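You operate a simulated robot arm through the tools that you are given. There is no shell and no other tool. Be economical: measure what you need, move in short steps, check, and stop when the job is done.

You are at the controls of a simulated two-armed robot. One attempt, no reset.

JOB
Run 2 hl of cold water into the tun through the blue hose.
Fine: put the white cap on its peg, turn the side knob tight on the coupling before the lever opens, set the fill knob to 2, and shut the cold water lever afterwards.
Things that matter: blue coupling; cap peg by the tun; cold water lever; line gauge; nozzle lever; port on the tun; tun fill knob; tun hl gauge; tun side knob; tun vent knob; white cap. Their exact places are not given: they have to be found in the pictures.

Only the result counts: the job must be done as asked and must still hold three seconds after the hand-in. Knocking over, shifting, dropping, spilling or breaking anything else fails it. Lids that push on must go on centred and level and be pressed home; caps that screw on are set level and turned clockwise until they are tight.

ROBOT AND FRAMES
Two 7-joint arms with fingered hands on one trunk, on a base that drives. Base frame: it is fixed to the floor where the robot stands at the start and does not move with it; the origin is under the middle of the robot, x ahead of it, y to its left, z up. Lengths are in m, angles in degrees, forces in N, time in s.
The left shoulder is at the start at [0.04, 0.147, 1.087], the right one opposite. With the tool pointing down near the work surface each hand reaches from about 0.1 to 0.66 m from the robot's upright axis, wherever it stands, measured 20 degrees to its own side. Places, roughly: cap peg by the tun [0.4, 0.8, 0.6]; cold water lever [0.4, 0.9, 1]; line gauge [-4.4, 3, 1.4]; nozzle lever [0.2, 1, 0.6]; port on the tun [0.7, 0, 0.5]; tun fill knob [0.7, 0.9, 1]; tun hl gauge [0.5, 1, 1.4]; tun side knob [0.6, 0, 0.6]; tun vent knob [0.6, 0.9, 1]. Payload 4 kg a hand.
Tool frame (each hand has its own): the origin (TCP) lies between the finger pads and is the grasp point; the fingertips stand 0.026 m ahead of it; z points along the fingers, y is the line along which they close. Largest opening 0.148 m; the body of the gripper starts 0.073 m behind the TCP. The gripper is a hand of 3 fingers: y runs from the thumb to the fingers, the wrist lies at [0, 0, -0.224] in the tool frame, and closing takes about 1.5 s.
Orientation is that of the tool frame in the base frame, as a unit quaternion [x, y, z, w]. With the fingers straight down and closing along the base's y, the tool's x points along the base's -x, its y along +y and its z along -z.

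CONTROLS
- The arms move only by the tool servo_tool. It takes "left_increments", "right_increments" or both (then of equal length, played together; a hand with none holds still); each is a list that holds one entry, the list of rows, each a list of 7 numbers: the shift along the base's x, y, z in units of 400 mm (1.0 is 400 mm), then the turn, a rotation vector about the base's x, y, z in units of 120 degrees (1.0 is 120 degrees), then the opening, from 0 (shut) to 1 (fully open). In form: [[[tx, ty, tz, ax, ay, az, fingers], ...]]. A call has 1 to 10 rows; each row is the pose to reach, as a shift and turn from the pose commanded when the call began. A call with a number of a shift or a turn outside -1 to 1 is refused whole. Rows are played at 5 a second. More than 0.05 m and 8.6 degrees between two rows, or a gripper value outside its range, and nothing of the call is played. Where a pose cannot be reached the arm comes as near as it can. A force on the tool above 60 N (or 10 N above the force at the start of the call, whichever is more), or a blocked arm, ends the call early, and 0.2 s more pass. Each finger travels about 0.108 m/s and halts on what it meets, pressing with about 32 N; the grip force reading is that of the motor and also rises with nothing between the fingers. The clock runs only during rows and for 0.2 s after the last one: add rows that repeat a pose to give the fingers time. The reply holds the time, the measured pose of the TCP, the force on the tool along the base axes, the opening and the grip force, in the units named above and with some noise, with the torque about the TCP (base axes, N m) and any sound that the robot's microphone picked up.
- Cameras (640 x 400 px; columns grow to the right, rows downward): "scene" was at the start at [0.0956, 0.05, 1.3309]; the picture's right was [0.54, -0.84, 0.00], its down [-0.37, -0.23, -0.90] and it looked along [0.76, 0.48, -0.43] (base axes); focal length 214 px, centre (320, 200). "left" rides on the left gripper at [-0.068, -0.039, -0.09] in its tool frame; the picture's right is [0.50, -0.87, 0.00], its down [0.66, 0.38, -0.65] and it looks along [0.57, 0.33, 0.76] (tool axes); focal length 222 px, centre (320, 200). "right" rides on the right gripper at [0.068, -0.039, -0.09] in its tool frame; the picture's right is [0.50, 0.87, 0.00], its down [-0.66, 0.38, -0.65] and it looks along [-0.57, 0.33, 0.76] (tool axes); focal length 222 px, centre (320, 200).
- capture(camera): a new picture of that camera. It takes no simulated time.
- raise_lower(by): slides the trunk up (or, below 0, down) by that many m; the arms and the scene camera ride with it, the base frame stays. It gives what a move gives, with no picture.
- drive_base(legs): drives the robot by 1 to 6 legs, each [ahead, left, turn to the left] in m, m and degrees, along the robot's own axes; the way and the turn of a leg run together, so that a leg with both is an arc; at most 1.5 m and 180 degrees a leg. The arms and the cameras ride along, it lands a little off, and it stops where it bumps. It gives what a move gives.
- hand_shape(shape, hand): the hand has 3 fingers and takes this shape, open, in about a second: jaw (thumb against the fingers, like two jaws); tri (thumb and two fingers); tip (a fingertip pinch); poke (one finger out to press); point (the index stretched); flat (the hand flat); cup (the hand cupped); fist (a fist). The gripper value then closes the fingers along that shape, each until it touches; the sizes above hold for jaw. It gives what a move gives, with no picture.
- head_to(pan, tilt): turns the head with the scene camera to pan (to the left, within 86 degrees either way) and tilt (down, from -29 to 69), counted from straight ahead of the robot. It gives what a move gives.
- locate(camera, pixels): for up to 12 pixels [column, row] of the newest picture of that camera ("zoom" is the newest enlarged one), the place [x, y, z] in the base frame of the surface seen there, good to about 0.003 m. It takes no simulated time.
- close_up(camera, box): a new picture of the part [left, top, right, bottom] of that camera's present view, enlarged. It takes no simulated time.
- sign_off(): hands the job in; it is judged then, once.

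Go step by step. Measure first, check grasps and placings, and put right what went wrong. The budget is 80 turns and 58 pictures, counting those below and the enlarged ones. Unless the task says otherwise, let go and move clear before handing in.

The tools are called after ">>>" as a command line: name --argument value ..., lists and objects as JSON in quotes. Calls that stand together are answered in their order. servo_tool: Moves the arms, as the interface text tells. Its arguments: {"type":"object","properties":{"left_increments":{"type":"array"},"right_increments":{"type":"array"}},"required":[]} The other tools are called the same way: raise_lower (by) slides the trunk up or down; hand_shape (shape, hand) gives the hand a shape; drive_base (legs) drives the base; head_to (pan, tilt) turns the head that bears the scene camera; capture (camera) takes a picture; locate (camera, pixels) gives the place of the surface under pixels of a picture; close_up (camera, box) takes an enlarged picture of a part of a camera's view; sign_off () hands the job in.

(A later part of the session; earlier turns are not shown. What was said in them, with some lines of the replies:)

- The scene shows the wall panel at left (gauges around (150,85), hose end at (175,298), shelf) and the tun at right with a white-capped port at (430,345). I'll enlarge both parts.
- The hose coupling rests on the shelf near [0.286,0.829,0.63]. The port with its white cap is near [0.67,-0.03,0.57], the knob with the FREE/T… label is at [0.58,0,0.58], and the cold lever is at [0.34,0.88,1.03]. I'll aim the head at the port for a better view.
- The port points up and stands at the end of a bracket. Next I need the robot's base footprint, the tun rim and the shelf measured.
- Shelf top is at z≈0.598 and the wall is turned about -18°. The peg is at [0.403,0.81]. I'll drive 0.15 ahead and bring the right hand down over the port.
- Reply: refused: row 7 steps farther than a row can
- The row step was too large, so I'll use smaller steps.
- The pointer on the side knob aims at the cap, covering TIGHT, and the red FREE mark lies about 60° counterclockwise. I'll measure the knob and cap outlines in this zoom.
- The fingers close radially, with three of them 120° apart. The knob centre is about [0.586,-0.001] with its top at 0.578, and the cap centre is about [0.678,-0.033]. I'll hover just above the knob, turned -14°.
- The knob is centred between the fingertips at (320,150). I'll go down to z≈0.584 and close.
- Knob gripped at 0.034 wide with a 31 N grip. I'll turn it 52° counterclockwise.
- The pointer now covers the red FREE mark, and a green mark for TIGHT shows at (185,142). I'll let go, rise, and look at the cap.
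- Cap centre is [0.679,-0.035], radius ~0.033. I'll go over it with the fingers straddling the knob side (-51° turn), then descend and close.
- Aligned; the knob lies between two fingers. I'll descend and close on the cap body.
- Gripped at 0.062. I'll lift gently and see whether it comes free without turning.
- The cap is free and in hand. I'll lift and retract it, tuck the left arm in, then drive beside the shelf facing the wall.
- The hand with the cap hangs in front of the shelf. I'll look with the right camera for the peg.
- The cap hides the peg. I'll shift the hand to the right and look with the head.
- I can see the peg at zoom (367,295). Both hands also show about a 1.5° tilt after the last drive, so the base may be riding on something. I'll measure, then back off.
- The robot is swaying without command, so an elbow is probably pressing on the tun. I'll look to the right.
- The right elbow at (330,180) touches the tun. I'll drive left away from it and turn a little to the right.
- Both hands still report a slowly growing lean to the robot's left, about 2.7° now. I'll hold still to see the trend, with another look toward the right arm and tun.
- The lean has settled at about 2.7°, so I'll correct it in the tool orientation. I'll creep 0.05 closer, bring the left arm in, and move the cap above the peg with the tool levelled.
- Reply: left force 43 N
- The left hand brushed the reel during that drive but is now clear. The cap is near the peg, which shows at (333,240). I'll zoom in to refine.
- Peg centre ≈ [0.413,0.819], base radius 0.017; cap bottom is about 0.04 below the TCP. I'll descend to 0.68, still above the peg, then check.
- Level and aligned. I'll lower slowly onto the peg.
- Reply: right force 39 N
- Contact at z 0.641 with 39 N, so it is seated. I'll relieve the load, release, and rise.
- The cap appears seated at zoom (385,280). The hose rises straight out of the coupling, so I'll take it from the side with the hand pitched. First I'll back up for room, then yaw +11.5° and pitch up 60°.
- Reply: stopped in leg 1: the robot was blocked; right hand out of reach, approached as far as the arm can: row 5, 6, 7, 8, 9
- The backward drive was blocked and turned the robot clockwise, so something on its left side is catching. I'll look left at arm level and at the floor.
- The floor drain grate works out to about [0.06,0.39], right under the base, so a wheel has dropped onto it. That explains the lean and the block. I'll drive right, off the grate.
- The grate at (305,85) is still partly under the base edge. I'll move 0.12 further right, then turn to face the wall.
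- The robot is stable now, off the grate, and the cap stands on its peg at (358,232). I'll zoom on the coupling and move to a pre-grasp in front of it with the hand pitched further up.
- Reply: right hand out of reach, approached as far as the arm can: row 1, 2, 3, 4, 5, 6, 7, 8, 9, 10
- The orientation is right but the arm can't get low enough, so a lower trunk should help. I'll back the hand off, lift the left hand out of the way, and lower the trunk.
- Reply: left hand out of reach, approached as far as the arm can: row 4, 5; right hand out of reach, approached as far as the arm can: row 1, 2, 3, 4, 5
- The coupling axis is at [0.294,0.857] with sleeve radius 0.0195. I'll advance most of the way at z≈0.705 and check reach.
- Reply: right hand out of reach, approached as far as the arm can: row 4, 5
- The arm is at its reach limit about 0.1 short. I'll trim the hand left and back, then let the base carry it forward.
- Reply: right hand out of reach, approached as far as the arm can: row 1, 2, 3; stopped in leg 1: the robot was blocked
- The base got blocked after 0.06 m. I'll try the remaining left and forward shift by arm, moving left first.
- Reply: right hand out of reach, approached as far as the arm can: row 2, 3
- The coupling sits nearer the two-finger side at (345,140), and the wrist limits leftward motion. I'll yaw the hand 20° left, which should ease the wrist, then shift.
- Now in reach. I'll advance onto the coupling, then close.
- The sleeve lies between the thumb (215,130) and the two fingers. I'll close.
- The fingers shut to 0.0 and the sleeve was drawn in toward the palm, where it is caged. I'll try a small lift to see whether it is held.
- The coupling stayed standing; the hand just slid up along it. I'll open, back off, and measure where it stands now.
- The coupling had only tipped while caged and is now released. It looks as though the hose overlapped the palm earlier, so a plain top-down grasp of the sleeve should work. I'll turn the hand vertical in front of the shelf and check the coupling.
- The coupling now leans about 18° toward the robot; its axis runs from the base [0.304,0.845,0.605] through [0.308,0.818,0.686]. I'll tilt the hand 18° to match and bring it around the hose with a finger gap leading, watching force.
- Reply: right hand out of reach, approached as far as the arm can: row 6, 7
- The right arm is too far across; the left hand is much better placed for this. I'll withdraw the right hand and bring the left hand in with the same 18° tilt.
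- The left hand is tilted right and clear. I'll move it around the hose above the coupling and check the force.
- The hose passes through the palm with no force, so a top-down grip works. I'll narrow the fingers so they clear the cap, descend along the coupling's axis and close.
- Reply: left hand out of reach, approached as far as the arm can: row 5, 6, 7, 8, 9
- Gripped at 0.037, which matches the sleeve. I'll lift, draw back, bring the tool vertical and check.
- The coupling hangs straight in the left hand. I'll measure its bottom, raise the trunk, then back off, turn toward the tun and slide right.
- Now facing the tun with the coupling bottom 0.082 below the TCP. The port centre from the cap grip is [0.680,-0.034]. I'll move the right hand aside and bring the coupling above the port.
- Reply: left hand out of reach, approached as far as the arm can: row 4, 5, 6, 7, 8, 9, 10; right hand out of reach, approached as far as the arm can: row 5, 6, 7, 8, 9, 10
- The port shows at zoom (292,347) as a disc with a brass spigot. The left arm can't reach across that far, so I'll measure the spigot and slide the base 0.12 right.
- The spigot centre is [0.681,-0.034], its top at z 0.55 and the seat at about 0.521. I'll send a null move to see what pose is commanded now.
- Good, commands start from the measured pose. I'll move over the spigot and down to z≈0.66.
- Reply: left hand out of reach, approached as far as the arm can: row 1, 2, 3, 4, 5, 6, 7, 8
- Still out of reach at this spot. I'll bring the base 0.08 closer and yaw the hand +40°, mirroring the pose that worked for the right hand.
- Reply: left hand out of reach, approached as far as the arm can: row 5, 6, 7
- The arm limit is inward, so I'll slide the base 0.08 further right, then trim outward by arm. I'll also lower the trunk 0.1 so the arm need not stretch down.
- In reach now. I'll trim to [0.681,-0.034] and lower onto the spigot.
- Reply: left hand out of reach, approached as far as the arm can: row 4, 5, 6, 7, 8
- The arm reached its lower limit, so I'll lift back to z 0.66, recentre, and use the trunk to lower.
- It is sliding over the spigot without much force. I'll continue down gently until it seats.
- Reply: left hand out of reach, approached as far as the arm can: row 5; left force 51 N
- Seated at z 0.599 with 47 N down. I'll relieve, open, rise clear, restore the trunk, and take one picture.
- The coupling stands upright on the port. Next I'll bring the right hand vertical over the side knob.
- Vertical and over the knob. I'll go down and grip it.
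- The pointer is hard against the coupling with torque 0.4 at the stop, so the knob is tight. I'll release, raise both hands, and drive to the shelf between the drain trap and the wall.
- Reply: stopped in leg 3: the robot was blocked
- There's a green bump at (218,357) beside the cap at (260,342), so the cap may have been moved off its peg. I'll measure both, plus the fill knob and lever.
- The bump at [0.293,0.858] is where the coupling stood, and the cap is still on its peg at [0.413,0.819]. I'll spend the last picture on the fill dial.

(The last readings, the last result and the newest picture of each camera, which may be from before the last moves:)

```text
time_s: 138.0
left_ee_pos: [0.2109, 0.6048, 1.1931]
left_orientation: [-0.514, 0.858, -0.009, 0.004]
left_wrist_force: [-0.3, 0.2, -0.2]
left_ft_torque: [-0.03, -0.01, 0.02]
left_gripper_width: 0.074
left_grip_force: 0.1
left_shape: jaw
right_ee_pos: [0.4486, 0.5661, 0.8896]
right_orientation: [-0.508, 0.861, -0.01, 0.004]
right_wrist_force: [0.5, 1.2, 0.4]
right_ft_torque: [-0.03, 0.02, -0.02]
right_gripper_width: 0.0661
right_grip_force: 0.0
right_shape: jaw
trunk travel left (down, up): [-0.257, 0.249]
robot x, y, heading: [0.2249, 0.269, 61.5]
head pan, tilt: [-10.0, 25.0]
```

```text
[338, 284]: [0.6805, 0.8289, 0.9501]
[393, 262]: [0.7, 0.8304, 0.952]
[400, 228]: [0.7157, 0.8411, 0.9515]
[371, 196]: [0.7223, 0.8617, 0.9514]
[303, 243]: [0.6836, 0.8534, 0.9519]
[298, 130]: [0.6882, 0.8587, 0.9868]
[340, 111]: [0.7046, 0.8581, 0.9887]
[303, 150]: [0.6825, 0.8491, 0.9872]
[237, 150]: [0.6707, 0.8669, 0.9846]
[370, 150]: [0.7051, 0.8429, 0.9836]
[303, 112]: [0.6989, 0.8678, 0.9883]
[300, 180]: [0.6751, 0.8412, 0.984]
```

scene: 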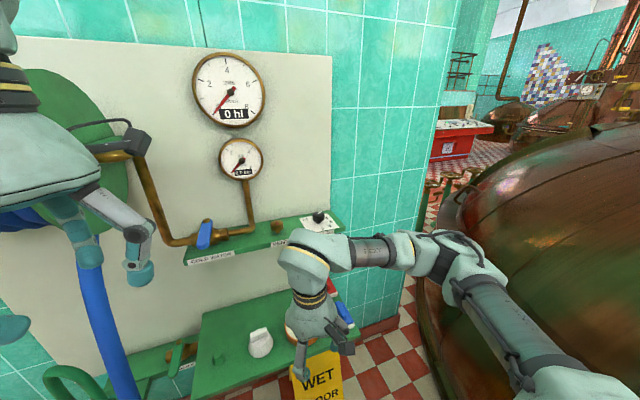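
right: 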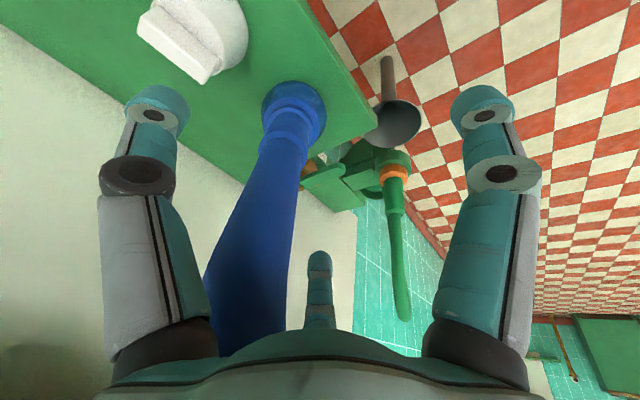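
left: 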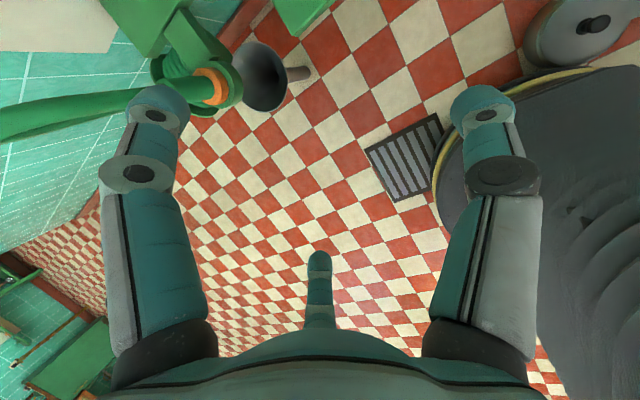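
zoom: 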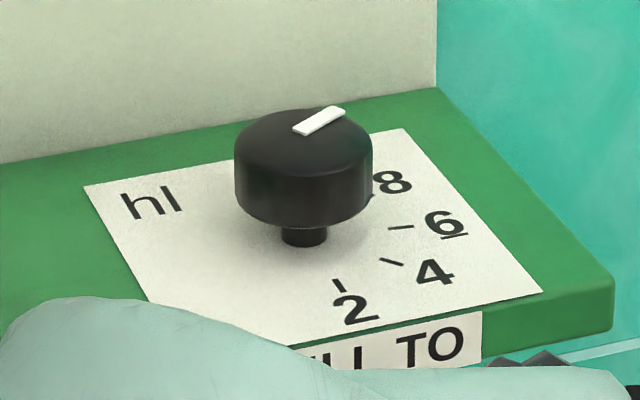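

The dial pointer sits at 8, and the ticks 8/6/4/2 lie at about +12/-27/-66/-105° around the knob centre [0.6875,0.855]. I need to get closer, so I'll pull the left hand back and creep the base in.

>>> servo_tool --left_increments '[[[-0.05, -0.1, 0, 0, 0, 0, 0.5], [-0.1, -0.2, 0, 0, 0, 0, 0.5], [-0.1, -0.25, 0, 0, 0, 0, 0.5]]]'

>>> drive_base --legs '[[0, 0.07, 0], [0.1, 0, 0]]'

>>> servo_tool --right_increments '[[[0, 0, 0, 0, 0, 0, 0.45], [0, 0, 0, 0, 0, 0, 0.45]]]'

```text
time_s: 138.8
left_ee_pos: [0.1729, 0.5046, 1.1922]
left_orientation: [-0.513, 0.858, -0.009, 0.003]
left_wrist_force: [0.2, 0.6, 1.1]
left_ft_torque: [-0.02, 0.03, -0.03]
left_gripper_width: 0.0739
left_grip_force: 0.0
left_shape: jaw
right_ee_pos: [0.452, 0.5635, 0.8895]
right_orientation: [-0.509, 0.861, -0.008, 0.002]
right_wrist_force: [-0.1, 0.3, 0.1]
right_ft_torque: [0.0, 0.02, -0.03]
right_gripper_width: 0.0665
right_grip_force: 0.0
right_shape: jaw
trunk travel left (down, up): [-0.257, 0.249]
robot x, y, heading: [0.2254, 0.2669, 61.6]
head pan, tilt: [-10.0, 25.0]
```

```text
time_s: 140.6
left_ee_pos: [0.1568, 0.6104, 1.1978]
left_orientation: [-0.517, 0.856, -0.001, 0.004]
left_wrist_force: [-0.2, -0.5, 0.3]
left_ft_torque: [0.04, -0.02, -0.03]
left_gripper_width: 0.0737
left_grip_force: 0.0
left_shape: jaw
right_ee_pos: [0.4296, 0.6763, 0.8908]
right_orientation: [-0.512, 0.859, -0.001, 0.001]
right_wrist_force: [-0.3, 0.0, 0.9]
right_ft_torque: [-0.03, -0.08, 0.0]
right_gripper_width: 0.0668
right_grip_force: 0.0
right_shape: jaw
trunk travel left (down, up): [-0.257, 0.249]
robot x, y, heading: [0.2016, 0.3851, 62.2]
head pan, tilt: [-10.0, 25.0]
```

```text
time_s: 141.2
left_ee_pos: [0.1447, 0.6263, 1.1931]
left_orientation: [-0.512, 0.859, -0.009, 0.003]
left_wrist_force: [1.1, 0.4, -0.9]
left_ft_torque: [-0.09, 0.17, -0.04]
left_gripper_width: 0.0739
left_grip_force: 0.0
left_shape: jaw
right_ee_pos: [0.4247, 0.6839, 0.8873]
right_orientation: [-0.506, 0.863, -0.01, 0.002]
right_wrist_force: [2.4, -0.7, -0.3]
right_ft_torque: [0.14, 0.23, 0.05]
right_gripper_width: 0.0666
right_grip_force: 0.1
right_shape: jaw
trunk travel left (down, up): [-0.257, 0.249]
robot x, y, heading: [0.1984, 0.3871, 61.2]
head pan, tilt: [-10.0, 25.0]
```

The base made it in. I'll raise the right hand while measuring the wall clearance behind the fill knob from the last zoom.

>>> locate --camera "zoom" --pixels '[[300, 40], [200, 60], [300, 85], [400, 40], [225, 132], [420, 100], [500, 60]]'

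>>> servo_tool --right_increments '[[[0, 0, 0.1, 0, 0, 0.05, 0.45], [0.02, 0, 0.2, 0, 0, 0.1, 0.45], [0.04, 0, 0.3, 0, 0, 0.15, 0.45], [0.08, 0, 0.4, 0, 0, 0.2, 0.45], [0.12, 0, 0.5, 0, 0, 0.25, 0.45], [0.12, 0, 0.5, 0, 0, 0.25, 0.45]]]'

```text
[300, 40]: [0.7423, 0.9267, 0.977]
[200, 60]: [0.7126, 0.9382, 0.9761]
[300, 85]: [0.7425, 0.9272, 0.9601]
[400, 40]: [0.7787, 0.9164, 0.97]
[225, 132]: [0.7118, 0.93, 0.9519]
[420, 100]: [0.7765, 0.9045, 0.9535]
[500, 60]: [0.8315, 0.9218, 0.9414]
```

```text
time_s: 142.6
left_ee_pos: [0.1453, 0.628, 1.1904]
left_orientation: [-0.517, 0.856, -0.008, 0.004]
left_wrist_force: [0.1, -0.2, 0.0]
left_ft_torque: [-0.01, 0.07, -0.03]
left_gripper_width: 0.0739
left_grip_force: 0.1
left_shape: jaw
right_ee_pos: [0.472, 0.6886, 1.0862]
right_orientation: [0.717, -0.697, 0.007, -0.007]
right_wrist_force: [0.9, -0.2, 0.0]
right_ft_torque: [0.0, 0.07, -0.03]
right_gripper_width: 0.0666
right_grip_force: 0.0
right_shape: jaw
trunk travel left (down, up): [-0.257, 0.249]
robot x, y, heading: [0.1994, 0.3838, 61.8]
head pan, tilt: [-10.0, 25.0]
```

The wall is 0.087 m behind the knob axis, which leaves room. I'll move over the knob and down around it.

>>> servo_tool --right_increments '[[[0.08, 0.06, 0, 0, 0.0096, 0, 0.45], [0.16, 0.125, 0, 0, 0.0096, 0, 0.45], [0.25, 0.19, 0, 0, 0.0096, 0, 0.45], [0.34, 0.26, 0, 0, 0.0096, 0, 0.45], [0.43, 0.33, 0, 0, 0.0096, 0, 0.45], [0.5, 0.385, -0.03, 0, 0.0096, 0, 0.45], [0.539, 0.416, -0.08, 0, 0.0096, 0, 0.45], [0.539, 0.416, -0.11, 0, 0.0096, 0, 0.45], [0.539, 0.416, -0.11, 0, 0.0096, 0, 0.45]]]'

```text
time_s: 144.6
left_ee_pos: [0.1393, 0.6291, 1.191]
left_orientation: [-0.518, 0.856, -0.01, 0.006]
left_wrist_force: [0.4, -0.3, -0.9]
left_ft_torque: [-0.01, 0.01, -0.03]
left_gripper_width: 0.0738
left_grip_force: 0.1
left_shape: jaw
right_ee_pos: [0.6836, 0.8588, 1.0443]
right_orientation: [0.718, -0.696, 0.002, -0.002]
right_wrist_force: [0.0, -0.4, -0.5]
right_ft_torque: [-0.02, 0.03, -0.03]
right_gripper_width: 0.0668
right_grip_force: 0.1
right_shape: jaw
trunk travel left (down, up): [-0.257, 0.249]
robot x, y, heading: [0.2034, 0.3864, 62.2]
head pan, tilt: [-10.0, 25.0]
```

In reach and nearly centred. I'll trim, descend, grip, and turn the first 58.5° clockwise.

>>> servo_tool --right_increments '[[[0.01, -0.0095, -0.05, 0, 0, 0, 0.45], [0.01, -0.0095, -0.1, 0, 0, 0, 0.45], [0.01, -0.0095, -0.144, 0, 0, 0, 0.45], [0.01, -0.0095, -0.144, 0, 0, 0, 0.3], [0.01, -0.0095, -0.144, 0, 0, 0, 0.15], [0.01, -0.0095, -0.144, 0, 0, 0, 0.05], [0.01, -0.0095, -0.144, 0, 0, 0, 0.05]]]'

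>>> servo_tool --right_increments '[[[0, 0, 0, 0, 0, -0.06, 0.05], [0, 0, 0, 0, 0, -0.12, 0.05], [0, 0, 0, 0, 0, -0.18, 0.05], [0, 0, 0, 0, 0, -0.24, 0.05], [0, 0, 0, 0, 0, -0.3, 0.05], [0, 0, 0, 0, 0, -0.36, 0.05], [0, 0, 0, 0, 0, -0.42, 0.05], [0, 0, 0, 0, 0, -0.4875, 0.05], [0, 0, 0, 0, 0, -0.4875, 0.05]]]'

```text
time_s: 146.2
left_ee_pos: [0.1401, 0.628, 1.1909]
left_orientation: [-0.516, 0.857, -0.009, 0.007]
left_wrist_force: [-1.0, -0.7, -0.4]
left_ft_torque: [-0.01, -0.03, -0.01]
left_gripper_width: 0.0742
left_grip_force: 0.1
left_shape: jaw
right_ee_pos: [0.6878, 0.8539, 0.9843]
right_orientation: [0.717, -0.697, 0.002, 0.0]
right_wrist_force: [1.6, -0.8, -3.7]
right_ft_torque: [-0.01, -0.1, -0.01]
right_gripper_width: 0.0353
right_grip_force: 31.4
right_shape: jaw
trunk travel left (down, up): [-0.257, 0.249]
robot x, y, heading: [0.1991, 0.3857, 61.8]
head pan, tilt: [-10.0, 25.0]
```

```text
time_s: 148.2
left_ee_pos: [0.1404, 0.6313, 1.1913]
left_orientation: [-0.516, 0.856, -0.011, 0.004]
left_wrist_force: [0.0, 0.8, 0.4]
left_ft_torque: [0.0, -0.05, 0.04]
left_gripper_width: 0.0738
left_grip_force: 0.0
left_shape: jaw
right_ee_pos: [0.6881, 0.8568, 0.9849]
right_orientation: [-0.285, 0.958, -0.003, -0.002]
right_wrist_force: [-0.5, 13.9, -10.9]
right_ft_torque: [0.33, -0.02, 0.05]
right_gripper_width: 0.0335
right_grip_force: 32.0
right_shape: jaw
trunk travel left (down, up): [-0.257, 0.249]
robot x, y, heading: [0.1991, 0.3879, 62.1]
head pan, tilt: [-10.0, 25.0]
```

The first 58.5° is done. I'll open, swing back, re-grip and turn the second 58.5°, then release and bring the left hand to the lever's left side with fingers shut.

>>> servo_tool --right_increments '[[[0, 0, 0, 0, 0, 0, 0.38], [0, -0.005, 0, 0, 0, 0, 0.4], [0, -0.005, 0, 0, 0, 0.07, 0.4], [0, -0.005, 0, 0, 0, 0.14, 0.4], [0, -0.005, 0, 0, 0, 0.21, 0.4], [0, -0.005, 0, 0, 0, 0.28, 0.4], [0, -0.005, 0, 0, 0, 0.35, 0.4], [0, -0.005, 0, 0, 0, 0.42, 0.4], [0, -0.005, 0, 0, 0, 0.4875, 0.4], [0, -0.005, 0, 0, 0, 0.4875, 0.05]]]'

>>> servo_tool --right_increments '[[[0, 0, 0, 0, 0, 0, 0.05], [0, 0, 0, 0, 0, -0.06, 0.05], [0, 0, 0, 0, 0, -0.12, 0.05], [0, 0, 0, 0, 0, -0.18, 0.05], [0, 0, 0, 0, 0, -0.24, 0.05], [0, 0, 0, 0, 0, -0.3, 0.05], [0, 0, 0, 0, 0, -0.36, 0.05], [0, 0, 0, 0, 0, -0.42, 0.05], [0, 0, 0, 0, 0, -0.4875, 0.05], [0, 0, 0, 0, 0, -0.4875, 0.05]]]'

>>> servo_tool --right_increments '[[[0, 0, 0, 0, 0, 0, 0.25], [0, 0, 0, 0, 0, 0, 0.45], [0, 0, 0.05, 0, 0, 0, 0.45], [0, 0, 0.15, 0, 0, 0, 0.45], [0, 0, 0.25, 0, 0, 0, 0.45], [-0.02, -0.08, 0.28, 0, 0, 0, 0.45], [-0.04, -0.16, 0.28, 0, 0, 0, 0.45], [-0.06, -0.24, 0.28, 0, 0, 0, 0.45], [-0.06, -0.3, 0.28, 0, 0, 0, 0.45], [-0.06, -0.3, 0.28, 0, 0, 0, 0.45]]]' --left_increments '[[[0.05, 0.09, 0, 0.05, -0.014, 0.001, 0.2], [0.1, 0.18, -0.03, 0.1, -0.028, 0.002, 0], [0.15, 0.27, -0.06, 0.15, -0.042, 0.003, 0], [0.2, 0.36, -0.09, 0.205, -0.057, 0.004, 0], [0.25, 0.45, -0.12, 0.205, -0.057, 0.004, 0], [0.3, 0.54, -0.15, 0.205, -0.057, 0.004, 0], [0.34, 0.61, -0.2, 0.205, -0.057, 0.004, 0], [0.36, 0.65, -0.28, 0.205, -0.057, 0.004, 0], [0.3725, 0.68, -0.36, 0.205, -0.057, 0.004, 0], [0.3725, 0.68, -0.43, 0.205, -0.057, 0.004, 0]]]'

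```text
time_s: 150.3
left_ee_pos: [0.1404, 0.6293, 1.1911]
left_orientation: [-0.517, 0.856, -0.01, 0.007]
left_wrist_force: [0.5, 0.4, -0.4]
left_ft_torque: [-0.01, 0.01, -0.06]
left_gripper_width: 0.0741
left_grip_force: 0.1
left_shape: jaw
right_ee_pos: [0.6864, 0.8509, 0.9855]
right_orientation: [0.717, -0.697, 0.002, -0.001]
right_wrist_force: [0.9, -1.1, -0.8]
right_ft_torque: [-0.04, -0.05, -0.03]
right_gripper_width: 0.036
right_grip_force: 20.7
right_shape: jaw
trunk travel left (down, up): [-0.257, 0.249]
robot x, y, heading: [0.2025, 0.3879, 61.8]
head pan, tilt: [-10.0, 25.0]
```

```text
time_s: 152.6
left_ee_pos: [0.1389, 0.6314, 1.191]
left_orientation: [-0.516, 0.856, -0.011, 0.005]
left_wrist_force: [0.2, 0.7, -0.5]
left_ft_torque: [0.0, -0.01, -0.02]
left_gripper_width: 0.074
left_grip_force: 0.0
left_shape: jaw
right_ee_pos: [0.6873, 0.8559, 0.9874]
right_orientation: [-0.285, 0.959, -0.003, -0.001]
right_wrist_force: [-7.4, 14.4, -3.6]
right_ft_torque: [0.29, 0.16, 0.14]
right_gripper_width: 0.0333
right_grip_force: 32.3
right_shape: jaw
trunk travel left (down, up): [-0.257, 0.249]
robot x, y, heading: [0.2028, 0.3889, 61.8]
head pan, tilt: [-10.0, 25.0]
```

```text
time_s: 154.9
left_ee_pos: [0.2928, 0.8652, 1.0561]
left_orientation: [-0.485, 0.835, 0.16, 0.206]
left_wrist_force: [-0.1, 0.1, 0.3]
left_ft_torque: [-0.05, -0.02, 0.0]
left_gripper_width: 0.0001
left_grip_force: 32.3
left_shape: jaw
right_ee_pos: [0.6508, 0.6996, 1.1065]
right_orientation: [-0.285, 0.958, 0.006, 0.005]
right_wrist_force: [0.3, -1.1, 0.6]
right_ft_torque: [0.0, 0.02, -0.01]
right_gripper_width: 0.0664
right_grip_force: 0.1
right_shape: jaw
trunk travel left (down, up): [-0.257, 0.249]
robot x, y, heading: [0.1984, 0.3825, 61.9]
head pan, tilt: [-10.0, 25.0]
stopped in row 10 (left hand): the arm was blocked; the commanded pose is now the measured one
5 turns are left
```

The fill knob has been turned the full 117°. The left arm was blocked, probably by its forearm near the reel, with no force at the hand. I'll tilt the hand 20° further so the forearm stays back, settle left of the lever, and push it open to the right.

>>> servo_tool --left_increments '[[[-0.01, -0.06, 0.02, 0.05, -0.017, 0, 0], [-0.01, -0.1, 0.02, 0.1, -0.034, 0, 0], [-0.01, -0.1, 0.02, 0.158, -0.052, 0, 0], [-0.01, -0.03, -0.02, 0.158, -0.052, 0, 0], [-0.005, 0.03, -0.06, 0.158, -0.052, 0, 0], [0, 0.045, -0.088, 0.158, -0.052, 0, 0], [0, 0.045, -0.088, 0.158, -0.052, 0, 0]]]'

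>>> servo_tool --left_increments '[[[0.04, 0, 0, 0, 0, 0, 0], [0.086, -0.003, 0, 0, 0, 0, 0], [0.13, -0.0275, 0, 0, 0, 0, 0], [0.179, -0.04, 0, 0, 0, 0, 0], [0.23, -0.04, 0, 0, 0, 0, 0], [0.2785, -0.025, 0, 0, 0, 0, 0], [0.322, 0, 0, 0, 0, 0, 0], [0.3575, 0.035, 0, 0, 0, 0, 0], [0.365, 0.05, 0, 0, 0, 0, 0], [0.365, 0.05, 0, 0, 0, 0, 0]]]'

```text
time_s: 156.8
left_ee_pos: [0.241, 0.9157, 1.0012]
left_orientation: [-0.481, 0.775, 0.252, 0.323]
left_wrist_force: [-0.5, 0.2, -0.7]
left_ft_torque: [0.01, -0.01, 0.0]
left_gripper_width: 0.0
left_grip_force: 31.9
left_shape: jaw
right_ee_pos: [0.6139, 0.7385, 1.1049]
right_orientation: [-0.297, 0.955, -0.01, 0.011]
right_wrist_force: [-0.5, 0.1, -0.4]
right_ft_torque: [-0.04, -0.01, -0.01]
right_gripper_width: 0.0666
right_grip_force: 0.0
right_shape: jaw
trunk travel left (down, up): [-0.257, 0.249]
robot x, y, heading: [0.1895, 0.3791, 63.6]
head pan, tilt: [-10.0, 25.0]
stopped in row 7 (left hand): the arm was blocked; the commanded pose is now the measured one
```

```text
time_s: 159.2
left_ee_pos: [0.2599, 0.9003, 1.0144]
left_orientation: [-0.492, 0.766, 0.257, 0.323]
left_wrist_force: [-0.7, 1.5, 0.2]
left_ft_torque: [-0.02, -0.02, 0.0]
left_gripper_width: 0.0001
left_grip_force: 32.4
left_shape: jaw
left hand out of reach, approached as far as the arm can: row 4, 5, 6, 7, 8, 9, 10
right_ee_pos: [0.5708, 0.7469, 1.1092]
right_orientation: [-0.318, 0.948, -0.009, 0.017]
right_wrist_force: [1.2, -0.3, -0.7]
right_ft_torque: [-0.02, 0.08, -0.02]
right_gripper_width: 0.0664
right_grip_force: 0.0
right_shape: jaw
trunk travel left (down, up): [-0.257, 0.249]
robot x, y, heading: [0.1773, 0.3787, 65.7]
head pan, tilt: [-10.0, 25.0]
stopped in row 10 (left hand): the arm was blocked; the commanded pose is now the measured one
4 turns are left
```

The left arm is snagged, so the right hand will do the lever. I'll withdraw the left arm, then bring the right hand round, yawed and pitched with fingers shut, to a stand-off left of the lever.

>>> servo_tool --left_increments '[[[0, -0.1, 0.02, 0, 0, 0, 0], [-0.02, -0.2, 0.06, 0, 0, 0, 0], [-0.06, -0.29, 0.11, 0, 0, 0, 0], [-0.11, -0.37, 0.17, 0, 0, 0, 0], [-0.16, -0.45, 0.23, 0, 0, 0, 0], [-0.21, -0.53, 0.29, 0, 0, 0, 0], [-0.26, -0.6, 0.36, 0, 0, 0, 0], [-0.31, -0.66, 0.43, 0, 0, 0, 0], [-0.36, -0.71, 0.51, 0, 0, 0, 0], [-0.4, -0.75, 0.59, 0, 0, 0, 0]]]'

>>> servo_tool --right_increments '[[[-0.08, -0.02, 0, 0, 0, 0.06, 0], [-0.16, -0.04, 0, 0, 0, 0.12, 0], [-0.24, -0.06, 0, 0, 0, 0.18, 0], [-0.32, -0.08, 0, 0, 0, 0.24, 0], [-0.4, -0.1, 0, 0, 0, 0.3, 0], [-0.47, -0.12, 0, 0, 0, 0.36, 0], [-0.527, -0.143, 0, 0, 0, 0.4, 0], [-0.527, -0.143, 0, 0, 0, 0.4, 0]]]'

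>>> servo_tool --right_increments '[[[-0.03, 0.04, 0, 0.06, -0.005, 0, 0], [-0.06, 0.08, -0.01, 0.12, -0.01, 0, 0], [-0.1, 0.13, -0.02, 0.18, -0.015, 0, 0], [-0.13, 0.18, -0.04, 0.24, -0.02, 0, 0], [-0.16, 0.23, -0.06, 0.29, -0.0255, 0, 0], [-0.19, 0.275, -0.075, 0.29, -0.0255, 0, 0], [-0.19, 0.275, -0.075, 0.29, -0.0255, 0, 0]]]'

```text
time_s: 161.3
left_ee_pos: [0.079, 0.6338, 1.2325]
left_orientation: [-0.497, 0.772, 0.235, 0.32]
left_wrist_force: [-1.2, -0.4, 0.5]
left_ft_torque: [0.01, -0.03, -0.01]
left_gripper_width: 0.0001
left_grip_force: 32.1
left_shape: jaw
left hand out of reach, approached as far as the arm can: row 2, 3, 4, 5, 6, 7, 8
right_ee_pos: [0.5508, 0.7749, 1.1047]
right_orientation: [-0.309, 0.951, -0.027, 0.019]
right_wrist_force: [-0.1, -1.7, -0.1]
right_ft_torque: [0.09, -0.03, 0.0]
right_gripper_width: 0.0664
right_grip_force: 0.1
right_shape: jaw
trunk travel left (down, up): [-0.257, 0.249]
robot x, y, heading: [0.1678, 0.379, 64.6]
head pan, tilt: [-10.0, 25.0]
```

```text
time_s: 163.2
left_ee_pos: [0.1041, 0.6266, 1.2353]
left_orientation: [-0.498, 0.769, 0.245, 0.318]
left_wrist_force: [0.8, -0.3, 0.5]
left_ft_torque: [-0.01, -0.06, -0.01]
left_gripper_width: 0.0001
left_grip_force: 32.2
left_shape: jaw
right_ee_pos: [0.3626, 0.7162, 1.1076]
right_orientation: [-0.674, 0.739, -0.011, 0.023]
right_wrist_force: [-0.3, -0.2, -0.3]
right_ft_torque: [0.01, -0.03, 0.0]
right_gripper_width: 0.0003
right_grip_force: 31.4
right_shape: jaw
trunk travel left (down, up): [-0.257, 0.249]
robot x, y, heading: [0.184, 0.3848, 65.7]
head pan, tilt: [-10.0, 25.0]
```

```text
time_s: 164.8
left_ee_pos: [0.1017, 0.6252, 1.2342]
left_orientation: [-0.497, 0.769, 0.246, 0.317]
left_wrist_force: [0.6, -0.2, -0.6]
left_ft_torque: [0.01, 0.02, -0.02]
left_gripper_width: 0.0
left_grip_force: 32.0
left_shape: jaw
right_ee_pos: [0.2856, 0.8269, 1.0735]
right_orientation: [-0.634, 0.708, 0.192, 0.243]
right_wrist_force: [-0.7, 0.2, -0.3]
right_ft_torque: [0.02, 0.0, 0.0]
right_gripper_width: 0.0001
right_grip_force: 32.1
right_shape: jaw
trunk travel left (down, up): [-0.257, 0.249]
robot x, y, heading: [0.179, 0.3807, 65.6]
head pan, tilt: [-10.0, 25.0]
3 turns are left
```

The right hand is at [0.286,0.827,1.074], clear on the left of the lever. I'll drop in beside it, sweep it round to the right, and then hold while the water runs.

>>> servo_tool --right_increments '[[[0.011, 0.07, -0.07, 0, 0, 0, 0], [0.011, 0.145, -0.134, 0, 0, 0, 0], [0.102, 0.14, -0.134, 0, 0, 0, 0], [0.146, 0.115, -0.134, 0, 0, 0, 0], [0.195, 0.103, -0.134, 0, 0, 0, 0], [0.246, 0.103, -0.134, 0, 0, 0, 0], [0.2945, 0.118, -0.134, 0, 0, 0, 0], [0.338, 0.143, -0.134, 0, 0, 0, 0], [0.3735, 0.178, -0.134, 0, 0, 0, 0], [0.3885, 0.198, -0.134, 0, 0, 0, 0]]]'

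>>> servo_tool --right_increments '[[[0, 0, 0, 0, 0, 0, 0], [0, 0, 0, 0, 0, 0, 0], [0, 0, 0, 0, 0, 0, 0], [0, 0, 0, 0, 0, 0, 0], [0, 0, 0, 0, 0, 0, 0], [0, 0, 0, 0, 0, 0, 0], [0, 0, 0, 0, 0, 0, 0], [0, 0, 0, 0, 0, 0, 0], [0, 0, 0, 0, 0, 0, 0], [0, 0, 0, 0, 0, 0, 0]]]'

>>> servo_tool --right_increments '[[[0, 0, 0, 0, 0, 0, 0], [0, 0, 0, 0, 0, 0, 0], [0, 0, 0, 0, 0, 0, 0], [0, 0, 0, 0, 0, 0, 0], [0, 0, 0, 0, 0, 0, 0], [0, 0, 0, 0, 0, 0, 0], [0, 0, 0, 0, 0, 0, 0], [0, 0, 0, 0, 0, 0, 0], [0, 0, 0, 0, 0, 0, 0], [0, 0, 0, 0, 0, 0, 0]]]'

>>> servo_tool --right_increments '[[[0, 0, 0, 0, 0, 0, 0], [0, 0, 0, 0, 0, 0, 0], [0, 0, 0, 0, 0, 0, 0], [0, 0, 0, 0, 0, 0, 0], [0, 0, 0, 0, 0, 0, 0], [0, 0, 0, 0, 0, 0, 0], [0, 0, 0, 0, 0, 0, 0], [0, 0, 0, 0, 0, 0, 0], [0, 0, 0, 0, 0, 0, 0], [0, 0, 0, 0, 0, 0, 0]]]'

>>> servo_tool --right_increments '[[[0, 0, 0, 0, 0, 0, 0], [0, 0, 0, 0, 0, 0, 0], [0, 0, 0, 0, 0, 0, 0], [0, 0, 0, 0, 0, 0, 0], [0, 0, 0, 0, 0, 0, 0], [0, 0, 0, 0, 0, 0, 0], [0, 0, 0, 0, 0, 0, 0], [0, 0, 0, 0, 0, 0, 0], [0, 0, 0, 0, 0, 0, 0], [0, 0, 0, 0, 0, 0, 0]]]'

>>> servo_tool --right_increments '[[[0, 0, 0, 0, 0, 0, 0], [0, 0, 0, 0, 0, 0, 0], [0, 0, 0, 0, 0, 0, 0], [0, 0, 0, 0, 0, 0, 0], [0, 0, 0, 0, 0, 0, 0], [0, 0, 0, 0, 0, 0, 0], [0, 0, 0, 0, 0, 0, 0], [0, 0, 0, 0, 0, 0, 0], [0, 0, 0, 0, 0, 0, 0], [0, 0, 0, 0, 0, 0, 0]]]'

```text
time_s: 166.9
left_ee_pos: [0.1015, 0.6247, 1.2356]
left_orientation: [-0.497, 0.77, 0.246, 0.317]
left_wrist_force: [1.6, 0.2, 0.6]
left_ft_torque: [0.02, 0.01, 0.02]
left_gripper_width: 0.0
left_grip_force: 31.8
left_shape: jaw
right_ee_pos: [0.4401, 0.902, 1.0208]
right_orientation: [-0.635, 0.708, 0.191, 0.242]
right_wrist_force: [-4.6, -6.8, -0.9]
right_ft_torque: [0.02, -0.05, 0.14]
right_gripper_width: 0.0001
right_grip_force: 31.9
right_shape: jaw
trunk travel left (down, up): [-0.257, 0.249]
robot x, y, heading: [0.1792, 0.3807, 65.4]
head pan, tilt: [-10.0, 25.0]
```

```text
time_s: 169.2
left_ee_pos: [0.1015, 0.6245, 1.2356]
left_orientation: [-0.497, 0.77, 0.245, 0.318]
left_wrist_force: [0.3, 0.1, 0.5]
left_ft_torque: [0.01, 0.02, -0.02]
left_gripper_width: 0.0
left_grip_force: 32.0
left_shape: jaw
right_ee_pos: [0.4414, 0.9029, 1.0227]
right_orientation: [-0.634, 0.709, 0.192, 0.244]
right_wrist_force: [-5.2, -11.4, 0.5]
right_ft_torque: [0.05, -0.03, 0.19]
right_gripper_width: 0.0
right_grip_force: 31.9
right_shape: jaw
trunk travel left (down, up): [-0.257, 0.249]
robot x, y, heading: [0.1788, 0.3808, 65.3]
head pan, tilt: [-10.0, 25.0]
```

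```text
time_s: 171.3
left_ee_pos: [0.1022, 0.6242, 1.2364]
left_orientation: [-0.497, 0.769, 0.246, 0.319]
left_wrist_force: [0.5, 0.1, -0.5]
left_ft_torque: [-0.03, 0.01, 0.02]
left_gripper_width: 0.0
left_grip_force: 31.9
left_shape: jaw
right_ee_pos: [0.4414, 0.902, 1.0225]
right_orientation: [-0.634, 0.708, 0.193, 0.244]
right_wrist_force: [-3.8, -11.2, 4.1]
right_ft_torque: [0.15, 0.04, 0.21]
right_gripper_width: 0.0001
right_grip_force: 32.0
right_shape: jaw
trunk travel left (down, up): [-0.257, 0.249]
robot x, y, heading: [0.1765, 0.3837, 65.1]
head pan, tilt: [-10.0, 25.0]
```

```text
time_s: 173.6
left_ee_pos: [0.1004, 0.6228, 1.2374]
left_orientation: [-0.497, 0.769, 0.246, 0.317]
left_wrist_force: [0.1, 0.7, -0.4]
left_ft_torque: [-0.02, -0.01, 0.0]
left_gripper_width: 0.0
left_grip_force: 32.1
left_shape: jaw
right_ee_pos: [0.4419, 0.9022, 1.0214]
right_orientation: [-0.634, 0.708, 0.193, 0.243]
right_wrist_force: [-4.7, -10.8, 2.9]
right_ft_torque: [0.17, 0.02, 0.17]
right_gripper_width: 0.0003
right_grip_force: 32.5
right_shape: jaw
trunk travel left (down, up): [-0.257, 0.249]
robot x, y, heading: [0.1783, 0.3848, 65.4]
head pan, tilt: [-10.0, 25.0]
```

```text
time_s: 175.8
left_ee_pos: [0.102, 0.6236, 1.2357]
left_orientation: [-0.497, 0.769, 0.246, 0.318]
left_wrist_force: [0.4, -0.1, 0.0]
left_ft_torque: [0.0, 0.01, 0.05]
left_gripper_width: 0.0002
left_grip_force: 31.8
left_shape: jaw
right_ee_pos: [0.441, 0.9019, 1.0223]
right_orientation: [-0.635, 0.707, 0.194, 0.243]
right_wrist_force: [-4.5, -10.8, 4.0]
right_ft_torque: [0.14, 0.03, 0.17]
right_gripper_width: 0.0
right_grip_force: 32.0
right_shape: jaw
trunk travel left (down, up): [-0.257, 0.249]
robot x, y, heading: [0.1779, 0.3842, 65.4]
head pan, tilt: [-10.0, 25.0]
```

```text
time_s: 177.9
left_ee_pos: [0.1012, 0.6238, 1.2361]
left_orientation: [-0.496, 0.769, 0.246, 0.319]
left_wrist_force: [-1.1, -0.2, 0.8]
left_ft_torque: [0.01, 0.0, -0.04]
left_gripper_width: 0.0001
left_grip_force: 32.4
left_shape: jaw
right_ee_pos: [0.4416, 0.9022, 1.0215]
right_orientation: [-0.634, 0.708, 0.192, 0.242]
right_wrist_force: [-3.8, -10.3, 3.3]
right_ft_torque: [0.13, 0.02, 0.15]
right_gripper_width: 0.0003
right_grip_force: 32.2
right_shape: jaw
trunk travel left (down, up): [-0.257, 0.249]
robot x, y, heading: [0.1847, 0.3814, 65.5]
head pan, tilt: [-10.0, 25.0]
2 turns are left
```

The reaction force (-4.5,-11) is square to a lever lying along the pipe, so it is fully open at its stop. I'll hold longer for the fill, then go over and behind the lever, pull it back shut, and withdraw.

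>>> servo_tool --right_increments '[[[0, 0, 0, 0, 0, 0, 0], [0, 0, 0, 0, 0, 0, 0], [0, 0, 0, 0, 0, 0, 0], [0, 0, 0, 0, 0, 0, 0], [0, 0, 0, 0, 0, 0, 0], [0, 0, 0, 0, 0, 0, 0], [0, 0, 0, 0, 0, 0, 0], [0, 0, 0, 0, 0, 0, 0], [0, 0, 0, 0, 0, 0, 0], [0, 0, 0, 0, 0, 0, 0]]]'

>>> servo_tool --right_increments '[[[0, 0, 0, 0, 0, 0, 0], [0, 0, 0, 0, 0, 0, 0], [0, 0, 0, 0, 0, 0, 0], [0, 0, 0, 0, 0, 0, 0], [0, 0, 0, 0, 0, 0, 0], [0, 0, 0, 0, 0, 0, 0], [0, 0, 0, 0, 0, 0, 0], [0, 0, 0, 0, 0, 0, 0], [0, 0, 0, 0, 0, 0, 0], [0, 0, 0, 0, 0, 0, 0]]]'

>>> servo_tool --right_increments '[[[0, 0, 0, 0, 0, 0, 0], [0, 0, 0, 0, 0, 0, 0], [0, 0, 0, 0, 0, 0, 0], [0, 0, 0, 0, 0, 0, 0], [0, 0, 0, 0, 0, 0, 0], [0, 0, 0, 0, 0, 0, 0], [0, 0, 0, 0, 0, 0, 0], [0, 0, 0, 0, 0, 0, 0], [0, 0, 0, 0, 0, 0, 0], [0, 0, 0, 0, 0, 0, 0]]]'

>>> servo_tool --right_increments '[[[0, 0, 0, 0, 0, 0, 0], [0, 0, 0, 0, 0, 0, 0], [0, 0, 0, 0, 0, 0, 0], [0, 0, 0, 0, 0, 0, 0], [0, 0, 0, 0, 0, 0, 0], [0, 0, 0, 0, 0, 0, 0], [0, 0, 0, 0, 0, 0, 0], [0, 0, 0, 0, 0, 0, 0], [0, 0, 0, 0, 0, 0, 0], [0, 0, 0, 0, 0, 0, 0]]]'

>>> servo_tool --right_increments '[[[0, 0, 0, 0, 0, 0, 0], [0, 0, 0, 0, 0, 0, 0], [0, 0, 0, 0, 0, 0, 0], [0, 0, 0, 0, 0, 0, 0], [0, 0, 0, 0, 0, 0, 0], [0, 0, 0, 0, 0, 0, 0], [0, 0, 0, 0, 0, 0, 0], [0, 0, 0, 0, 0, 0, 0], [0, 0, 0, 0, 0, 0, 0], [0, 0, 0, 0, 0, 0, 0]]]'

>>> servo_tool --right_increments '[[[-0.01, -0.03, 0.03, 0, 0, 0, 0], [-0.02, -0.04, 0.13, 0, 0, 0, 0], [-0.03, 0.04, 0.17, 0, 0, 0, 0], [-0.03, 0.12, 0.17, 0, 0, 0, 0], [-0.0305, 0.186, 0.17, 0, 0, 0, 0], [-0.0305, 0.186, 0.09, 0, 0, 0, 0], [-0.0305, 0.186, 0.03, 0, 0, 0, 0], [-0.0305, 0.186, 0.03, 0, 0, 0, 0]]]'

>>> servo_tool --right_increments '[[[-0.027, -0.081, 0, 0, 0, 0, 0], [-0.022, -0.125, 0, 0, 0, 0, 0], [-0.031, -0.176, 0, 0, 0, 0, 0], [-0.061, -0.2285, 0, 0, 0, 0, 0], [-0.1125, -0.2655, 0, 0, 0, 0, 0], [-0.155, -0.277, 0, 0, 0, 0, 0], [-0.184, -0.277, 0, 0, 0, 0, 0], [-0.205, -0.2715, 0, 0, 0, 0, 0], [-0.205, -0.2715, 0, 0, 0, 0, 0]]]'

>>> servo_tool --right_increments '[[[0.04, -0.02, 0, 0, 0, 0, 0], [0.05, -0.05, 0.08, 0, 0, 0, 0], [0.05, -0.13, 0.15, 0, 0, 0, 0], [0.05, -0.23, 0.18, 0, 0, 0, 0], [0.05, -0.33, 0.18, 0, 0, 0, 0], [0.05, -0.33, 0.18, 0, 0, 0, 0]]]'

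```text
time_s: 180.2
left_ee_pos: [0.1014, 0.6224, 1.2343]
left_orientation: [-0.497, 0.769, 0.246, 0.319]
left_wrist_force: [-0.2, 0.5, 1.0]
left_ft_torque: [0.04, 0.0, -0.02]
left_gripper_width: 0.0001
left_grip_force: 31.9
left_shape: jaw
right_ee_pos: [0.4412, 0.9018, 1.0215]
right_orientation: [-0.634, 0.708, 0.193, 0.243]
right_wrist_force: [-4.0, -10.8, 3.6]
right_ft_torque: [0.11, 0.03, 0.13]
right_gripper_width: 0.0
right_grip_force: 31.5
right_shape: jaw
trunk travel left (down, up): [-0.257, 0.249]
robot x, y, heading: [0.1838, 0.386, 65.4]
head pan, tilt: [-10.0, 25.0]
```

```text
time_s: 182.3
left_ee_pos: [0.1014, 0.6244, 1.2353]
left_orientation: [-0.497, 0.769, 0.246, 0.318]
left_wrist_force: [-0.1, 0.4, -0.1]
left_ft_torque: [0.01, 0.0, 0.0]
left_gripper_width: 0.0
left_grip_force: 32.5
left_shape: jaw
right_ee_pos: [0.442, 0.9011, 1.0217]
right_orientation: [-0.634, 0.708, 0.193, 0.243]
right_wrist_force: [-4.1, -11.1, 3.3]
right_ft_torque: [0.15, -0.02, 0.16]
right_gripper_width: 0.0
right_grip_force: 31.6
right_shape: jaw
trunk travel left (down, up): [-0.257, 0.249]
robot x, y, heading: [0.1797, 0.3833, 65.6]
head pan, tilt: [-10.0, 25.0]
```

```text
time_s: 184.6
left_ee_pos: [0.1015, 0.6228, 1.2354]
left_orientation: [-0.496, 0.77, 0.245, 0.318]
left_wrist_force: [0.1, 0.6, 0.3]
left_ft_torque: [0.01, 0.01, -0.04]
left_gripper_width: 0.0
left_grip_force: 31.9
left_shape: jaw
right_ee_pos: [0.4404, 0.9023, 1.0216]
right_orientation: [-0.634, 0.708, 0.192, 0.243]
right_wrist_force: [-2.9, -10.2, 4.0]
right_ft_torque: [0.17, 0.02, 0.15]
right_gripper_width: 0.0
right_grip_force: 31.9
right_shape: jaw
trunk travel left (down, up): [-0.257, 0.249]
robot x, y, heading: [0.1791, 0.3828, 65.2]
head pan, tilt: [-10.0, 25.0]
```

```text
time_s: 186.8
left_ee_pos: [0.1024, 0.6228, 1.2362]
left_orientation: [-0.496, 0.769, 0.245, 0.319]
left_wrist_force: [0.2, 1.0, 0.1]
left_ft_torque: [-0.02, 0.03, 0.03]
left_gripper_width: 0.0
left_grip_force: 32.1
left_shape: jaw
right_ee_pos: [0.4408, 0.9028, 1.0218]
right_orientation: [-0.635, 0.708, 0.193, 0.243]
right_wrist_force: [-3.6, -11.0, 3.5]
right_ft_torque: [0.12, 0.02, 0.15]
right_gripper_width: 0.0
right_grip_force: 31.9
right_shape: jaw
trunk travel left (down, up): [-0.257, 0.249]
robot x, y, heading: [0.1785, 0.3796, 65.3]
head pan, tilt: [-10.0, 25.0]
```

```text
time_s: 188.9
left_ee_pos: [0.1014, 0.6232, 1.2372]
left_orientation: [-0.497, 0.769, 0.246, 0.319]
left_wrist_force: [-0.2, 0.4, 0.3]
left_ft_torque: [0.03, 0.02, -0.01]
left_gripper_width: 0.0002
left_grip_force: 31.8
left_shape: jaw
right_ee_pos: [0.4412, 0.9017, 1.0218]
right_orientation: [-0.634, 0.708, 0.193, 0.244]
right_wrist_force: [-3.9, -11.2, 3.4]
right_ft_torque: [0.1, -0.04, 0.15]
right_gripper_width: 0.0
right_grip_force: 31.8
right_shape: jaw
trunk travel left (down, up): [-0.257, 0.249]
robot x, y, heading: [0.1776, 0.3833, 65.3]
head pan, tilt: [-10.0, 25.0]
```

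```text
time_s: 190.8
left_ee_pos: [0.1023, 0.6241, 1.2361]
left_orientation: [-0.496, 0.77, 0.246, 0.317]
left_wrist_force: [0.0, 0.6, -0.1]
left_ft_torque: [-0.05, 0.0, 0.01]
left_gripper_width: 0.0
left_grip_force: 31.9
left_shape: jaw
right_ee_pos: [0.4289, 0.9772, 1.0323]
right_orientation: [-0.634, 0.709, 0.193, 0.242]
right_wrist_force: [4.6, -4.5, 23.2]
right_ft_torque: [-0.88, 0.52, 0.29]
right_gripper_width: 0.0
right_grip_force: 31.5
right_shape: jaw
trunk travel left (down, up): [-0.257, 0.249]
robot x, y, heading: [0.1775, 0.3833, 65.7]
head pan, tilt: [-10.0, 25.0]
```

```text
time_s: 192.8
left_ee_pos: [0.1162, 0.6267, 1.2362]
left_orientation: [-0.495, 0.77, 0.247, 0.317]
left_wrist_force: [-0.2, -0.5, -0.5]
left_ft_torque: [0.0, 0.0, -0.04]
left_gripper_width: 0.0001
left_grip_force: 31.8
left_shape: jaw
right_ee_pos: [0.3612, 0.8666, 1.0349]
right_orientation: [-0.635, 0.708, 0.194, 0.241]
right_wrist_force: [19.4, -17.3, 8.0]
right_ft_torque: [-0.05, -0.19, -0.06]
right_gripper_width: 0.0
right_grip_force: 31.9
right_shape: jaw
trunk travel left (down, up): [-0.257, 0.249]
robot x, y, heading: [0.1932, 0.3859, 65.2]
head pan, tilt: [-10.0, 25.0]
```

```text
time_s: 194.2
left_ee_pos: [0.1057, 0.627, 1.2346]
left_orientation: [-0.497, 0.769, 0.245, 0.317]
left_wrist_force: [-0.7, -0.6, -0.2]
left_ft_torque: [0.01, 0.0, -0.01]
left_gripper_width: 0.0003
left_grip_force: 31.6
left_shape: jaw
right_ee_pos: [0.3702, 0.7385, 1.1059]
right_orientation: [-0.635, 0.708, 0.192, 0.242]
right_wrist_force: [0.5, 0.1, 0.1]
right_ft_torque: [-0.02, 0.02, 0.04]
right_gripper_width: 0.0
right_grip_force: 32.4
right_shape: jaw
trunk travel left (down, up): [-0.257, 0.249]
robot x, y, heading: [0.1821, 0.3833, 65.5]
head pan, tilt: [-10.0, 25.0]
1 turns are left
```

At the end of the sweep the lever pushed back with (19,-17) N on its closed side, so it is back at its shut stop. The hand is clear, and I'm handing in.

>>> sign_off

```text
The job is handed in.
```

I handed the job in, but I had no pictures left to read the gauge, so I can't confirm that 2 hl went into the tun.

- **Cap:** it is on its peg by the tun, seen there in one of the last pictures.
- **Coupling and side knob:** the blue coupling is seated on the port. I turned the side knob tight before opening the lever; it reached its stop with the pointer against the coupling.
- **Fill knob:** I turned it about 117° clockwise, which should take it from 8 to 2. That assumes it started exactly at 8, and I couldn't check the final setting.
- **Cold water lever:** I pushed it to its open stop, held it about 22 s, then pulled it back until it pushed back at what should be the shut stop. I judged both ends by force alone and heard no water.
- **Unplanned contact:** the left arm bumped the hose reel once (about 41 N) and later pressed on something near it. The base drove over the floor drain grate and was blocked four times, once probably by the drain trap. I saw nothing moved, but didn't check the reel or the trap afterwards.
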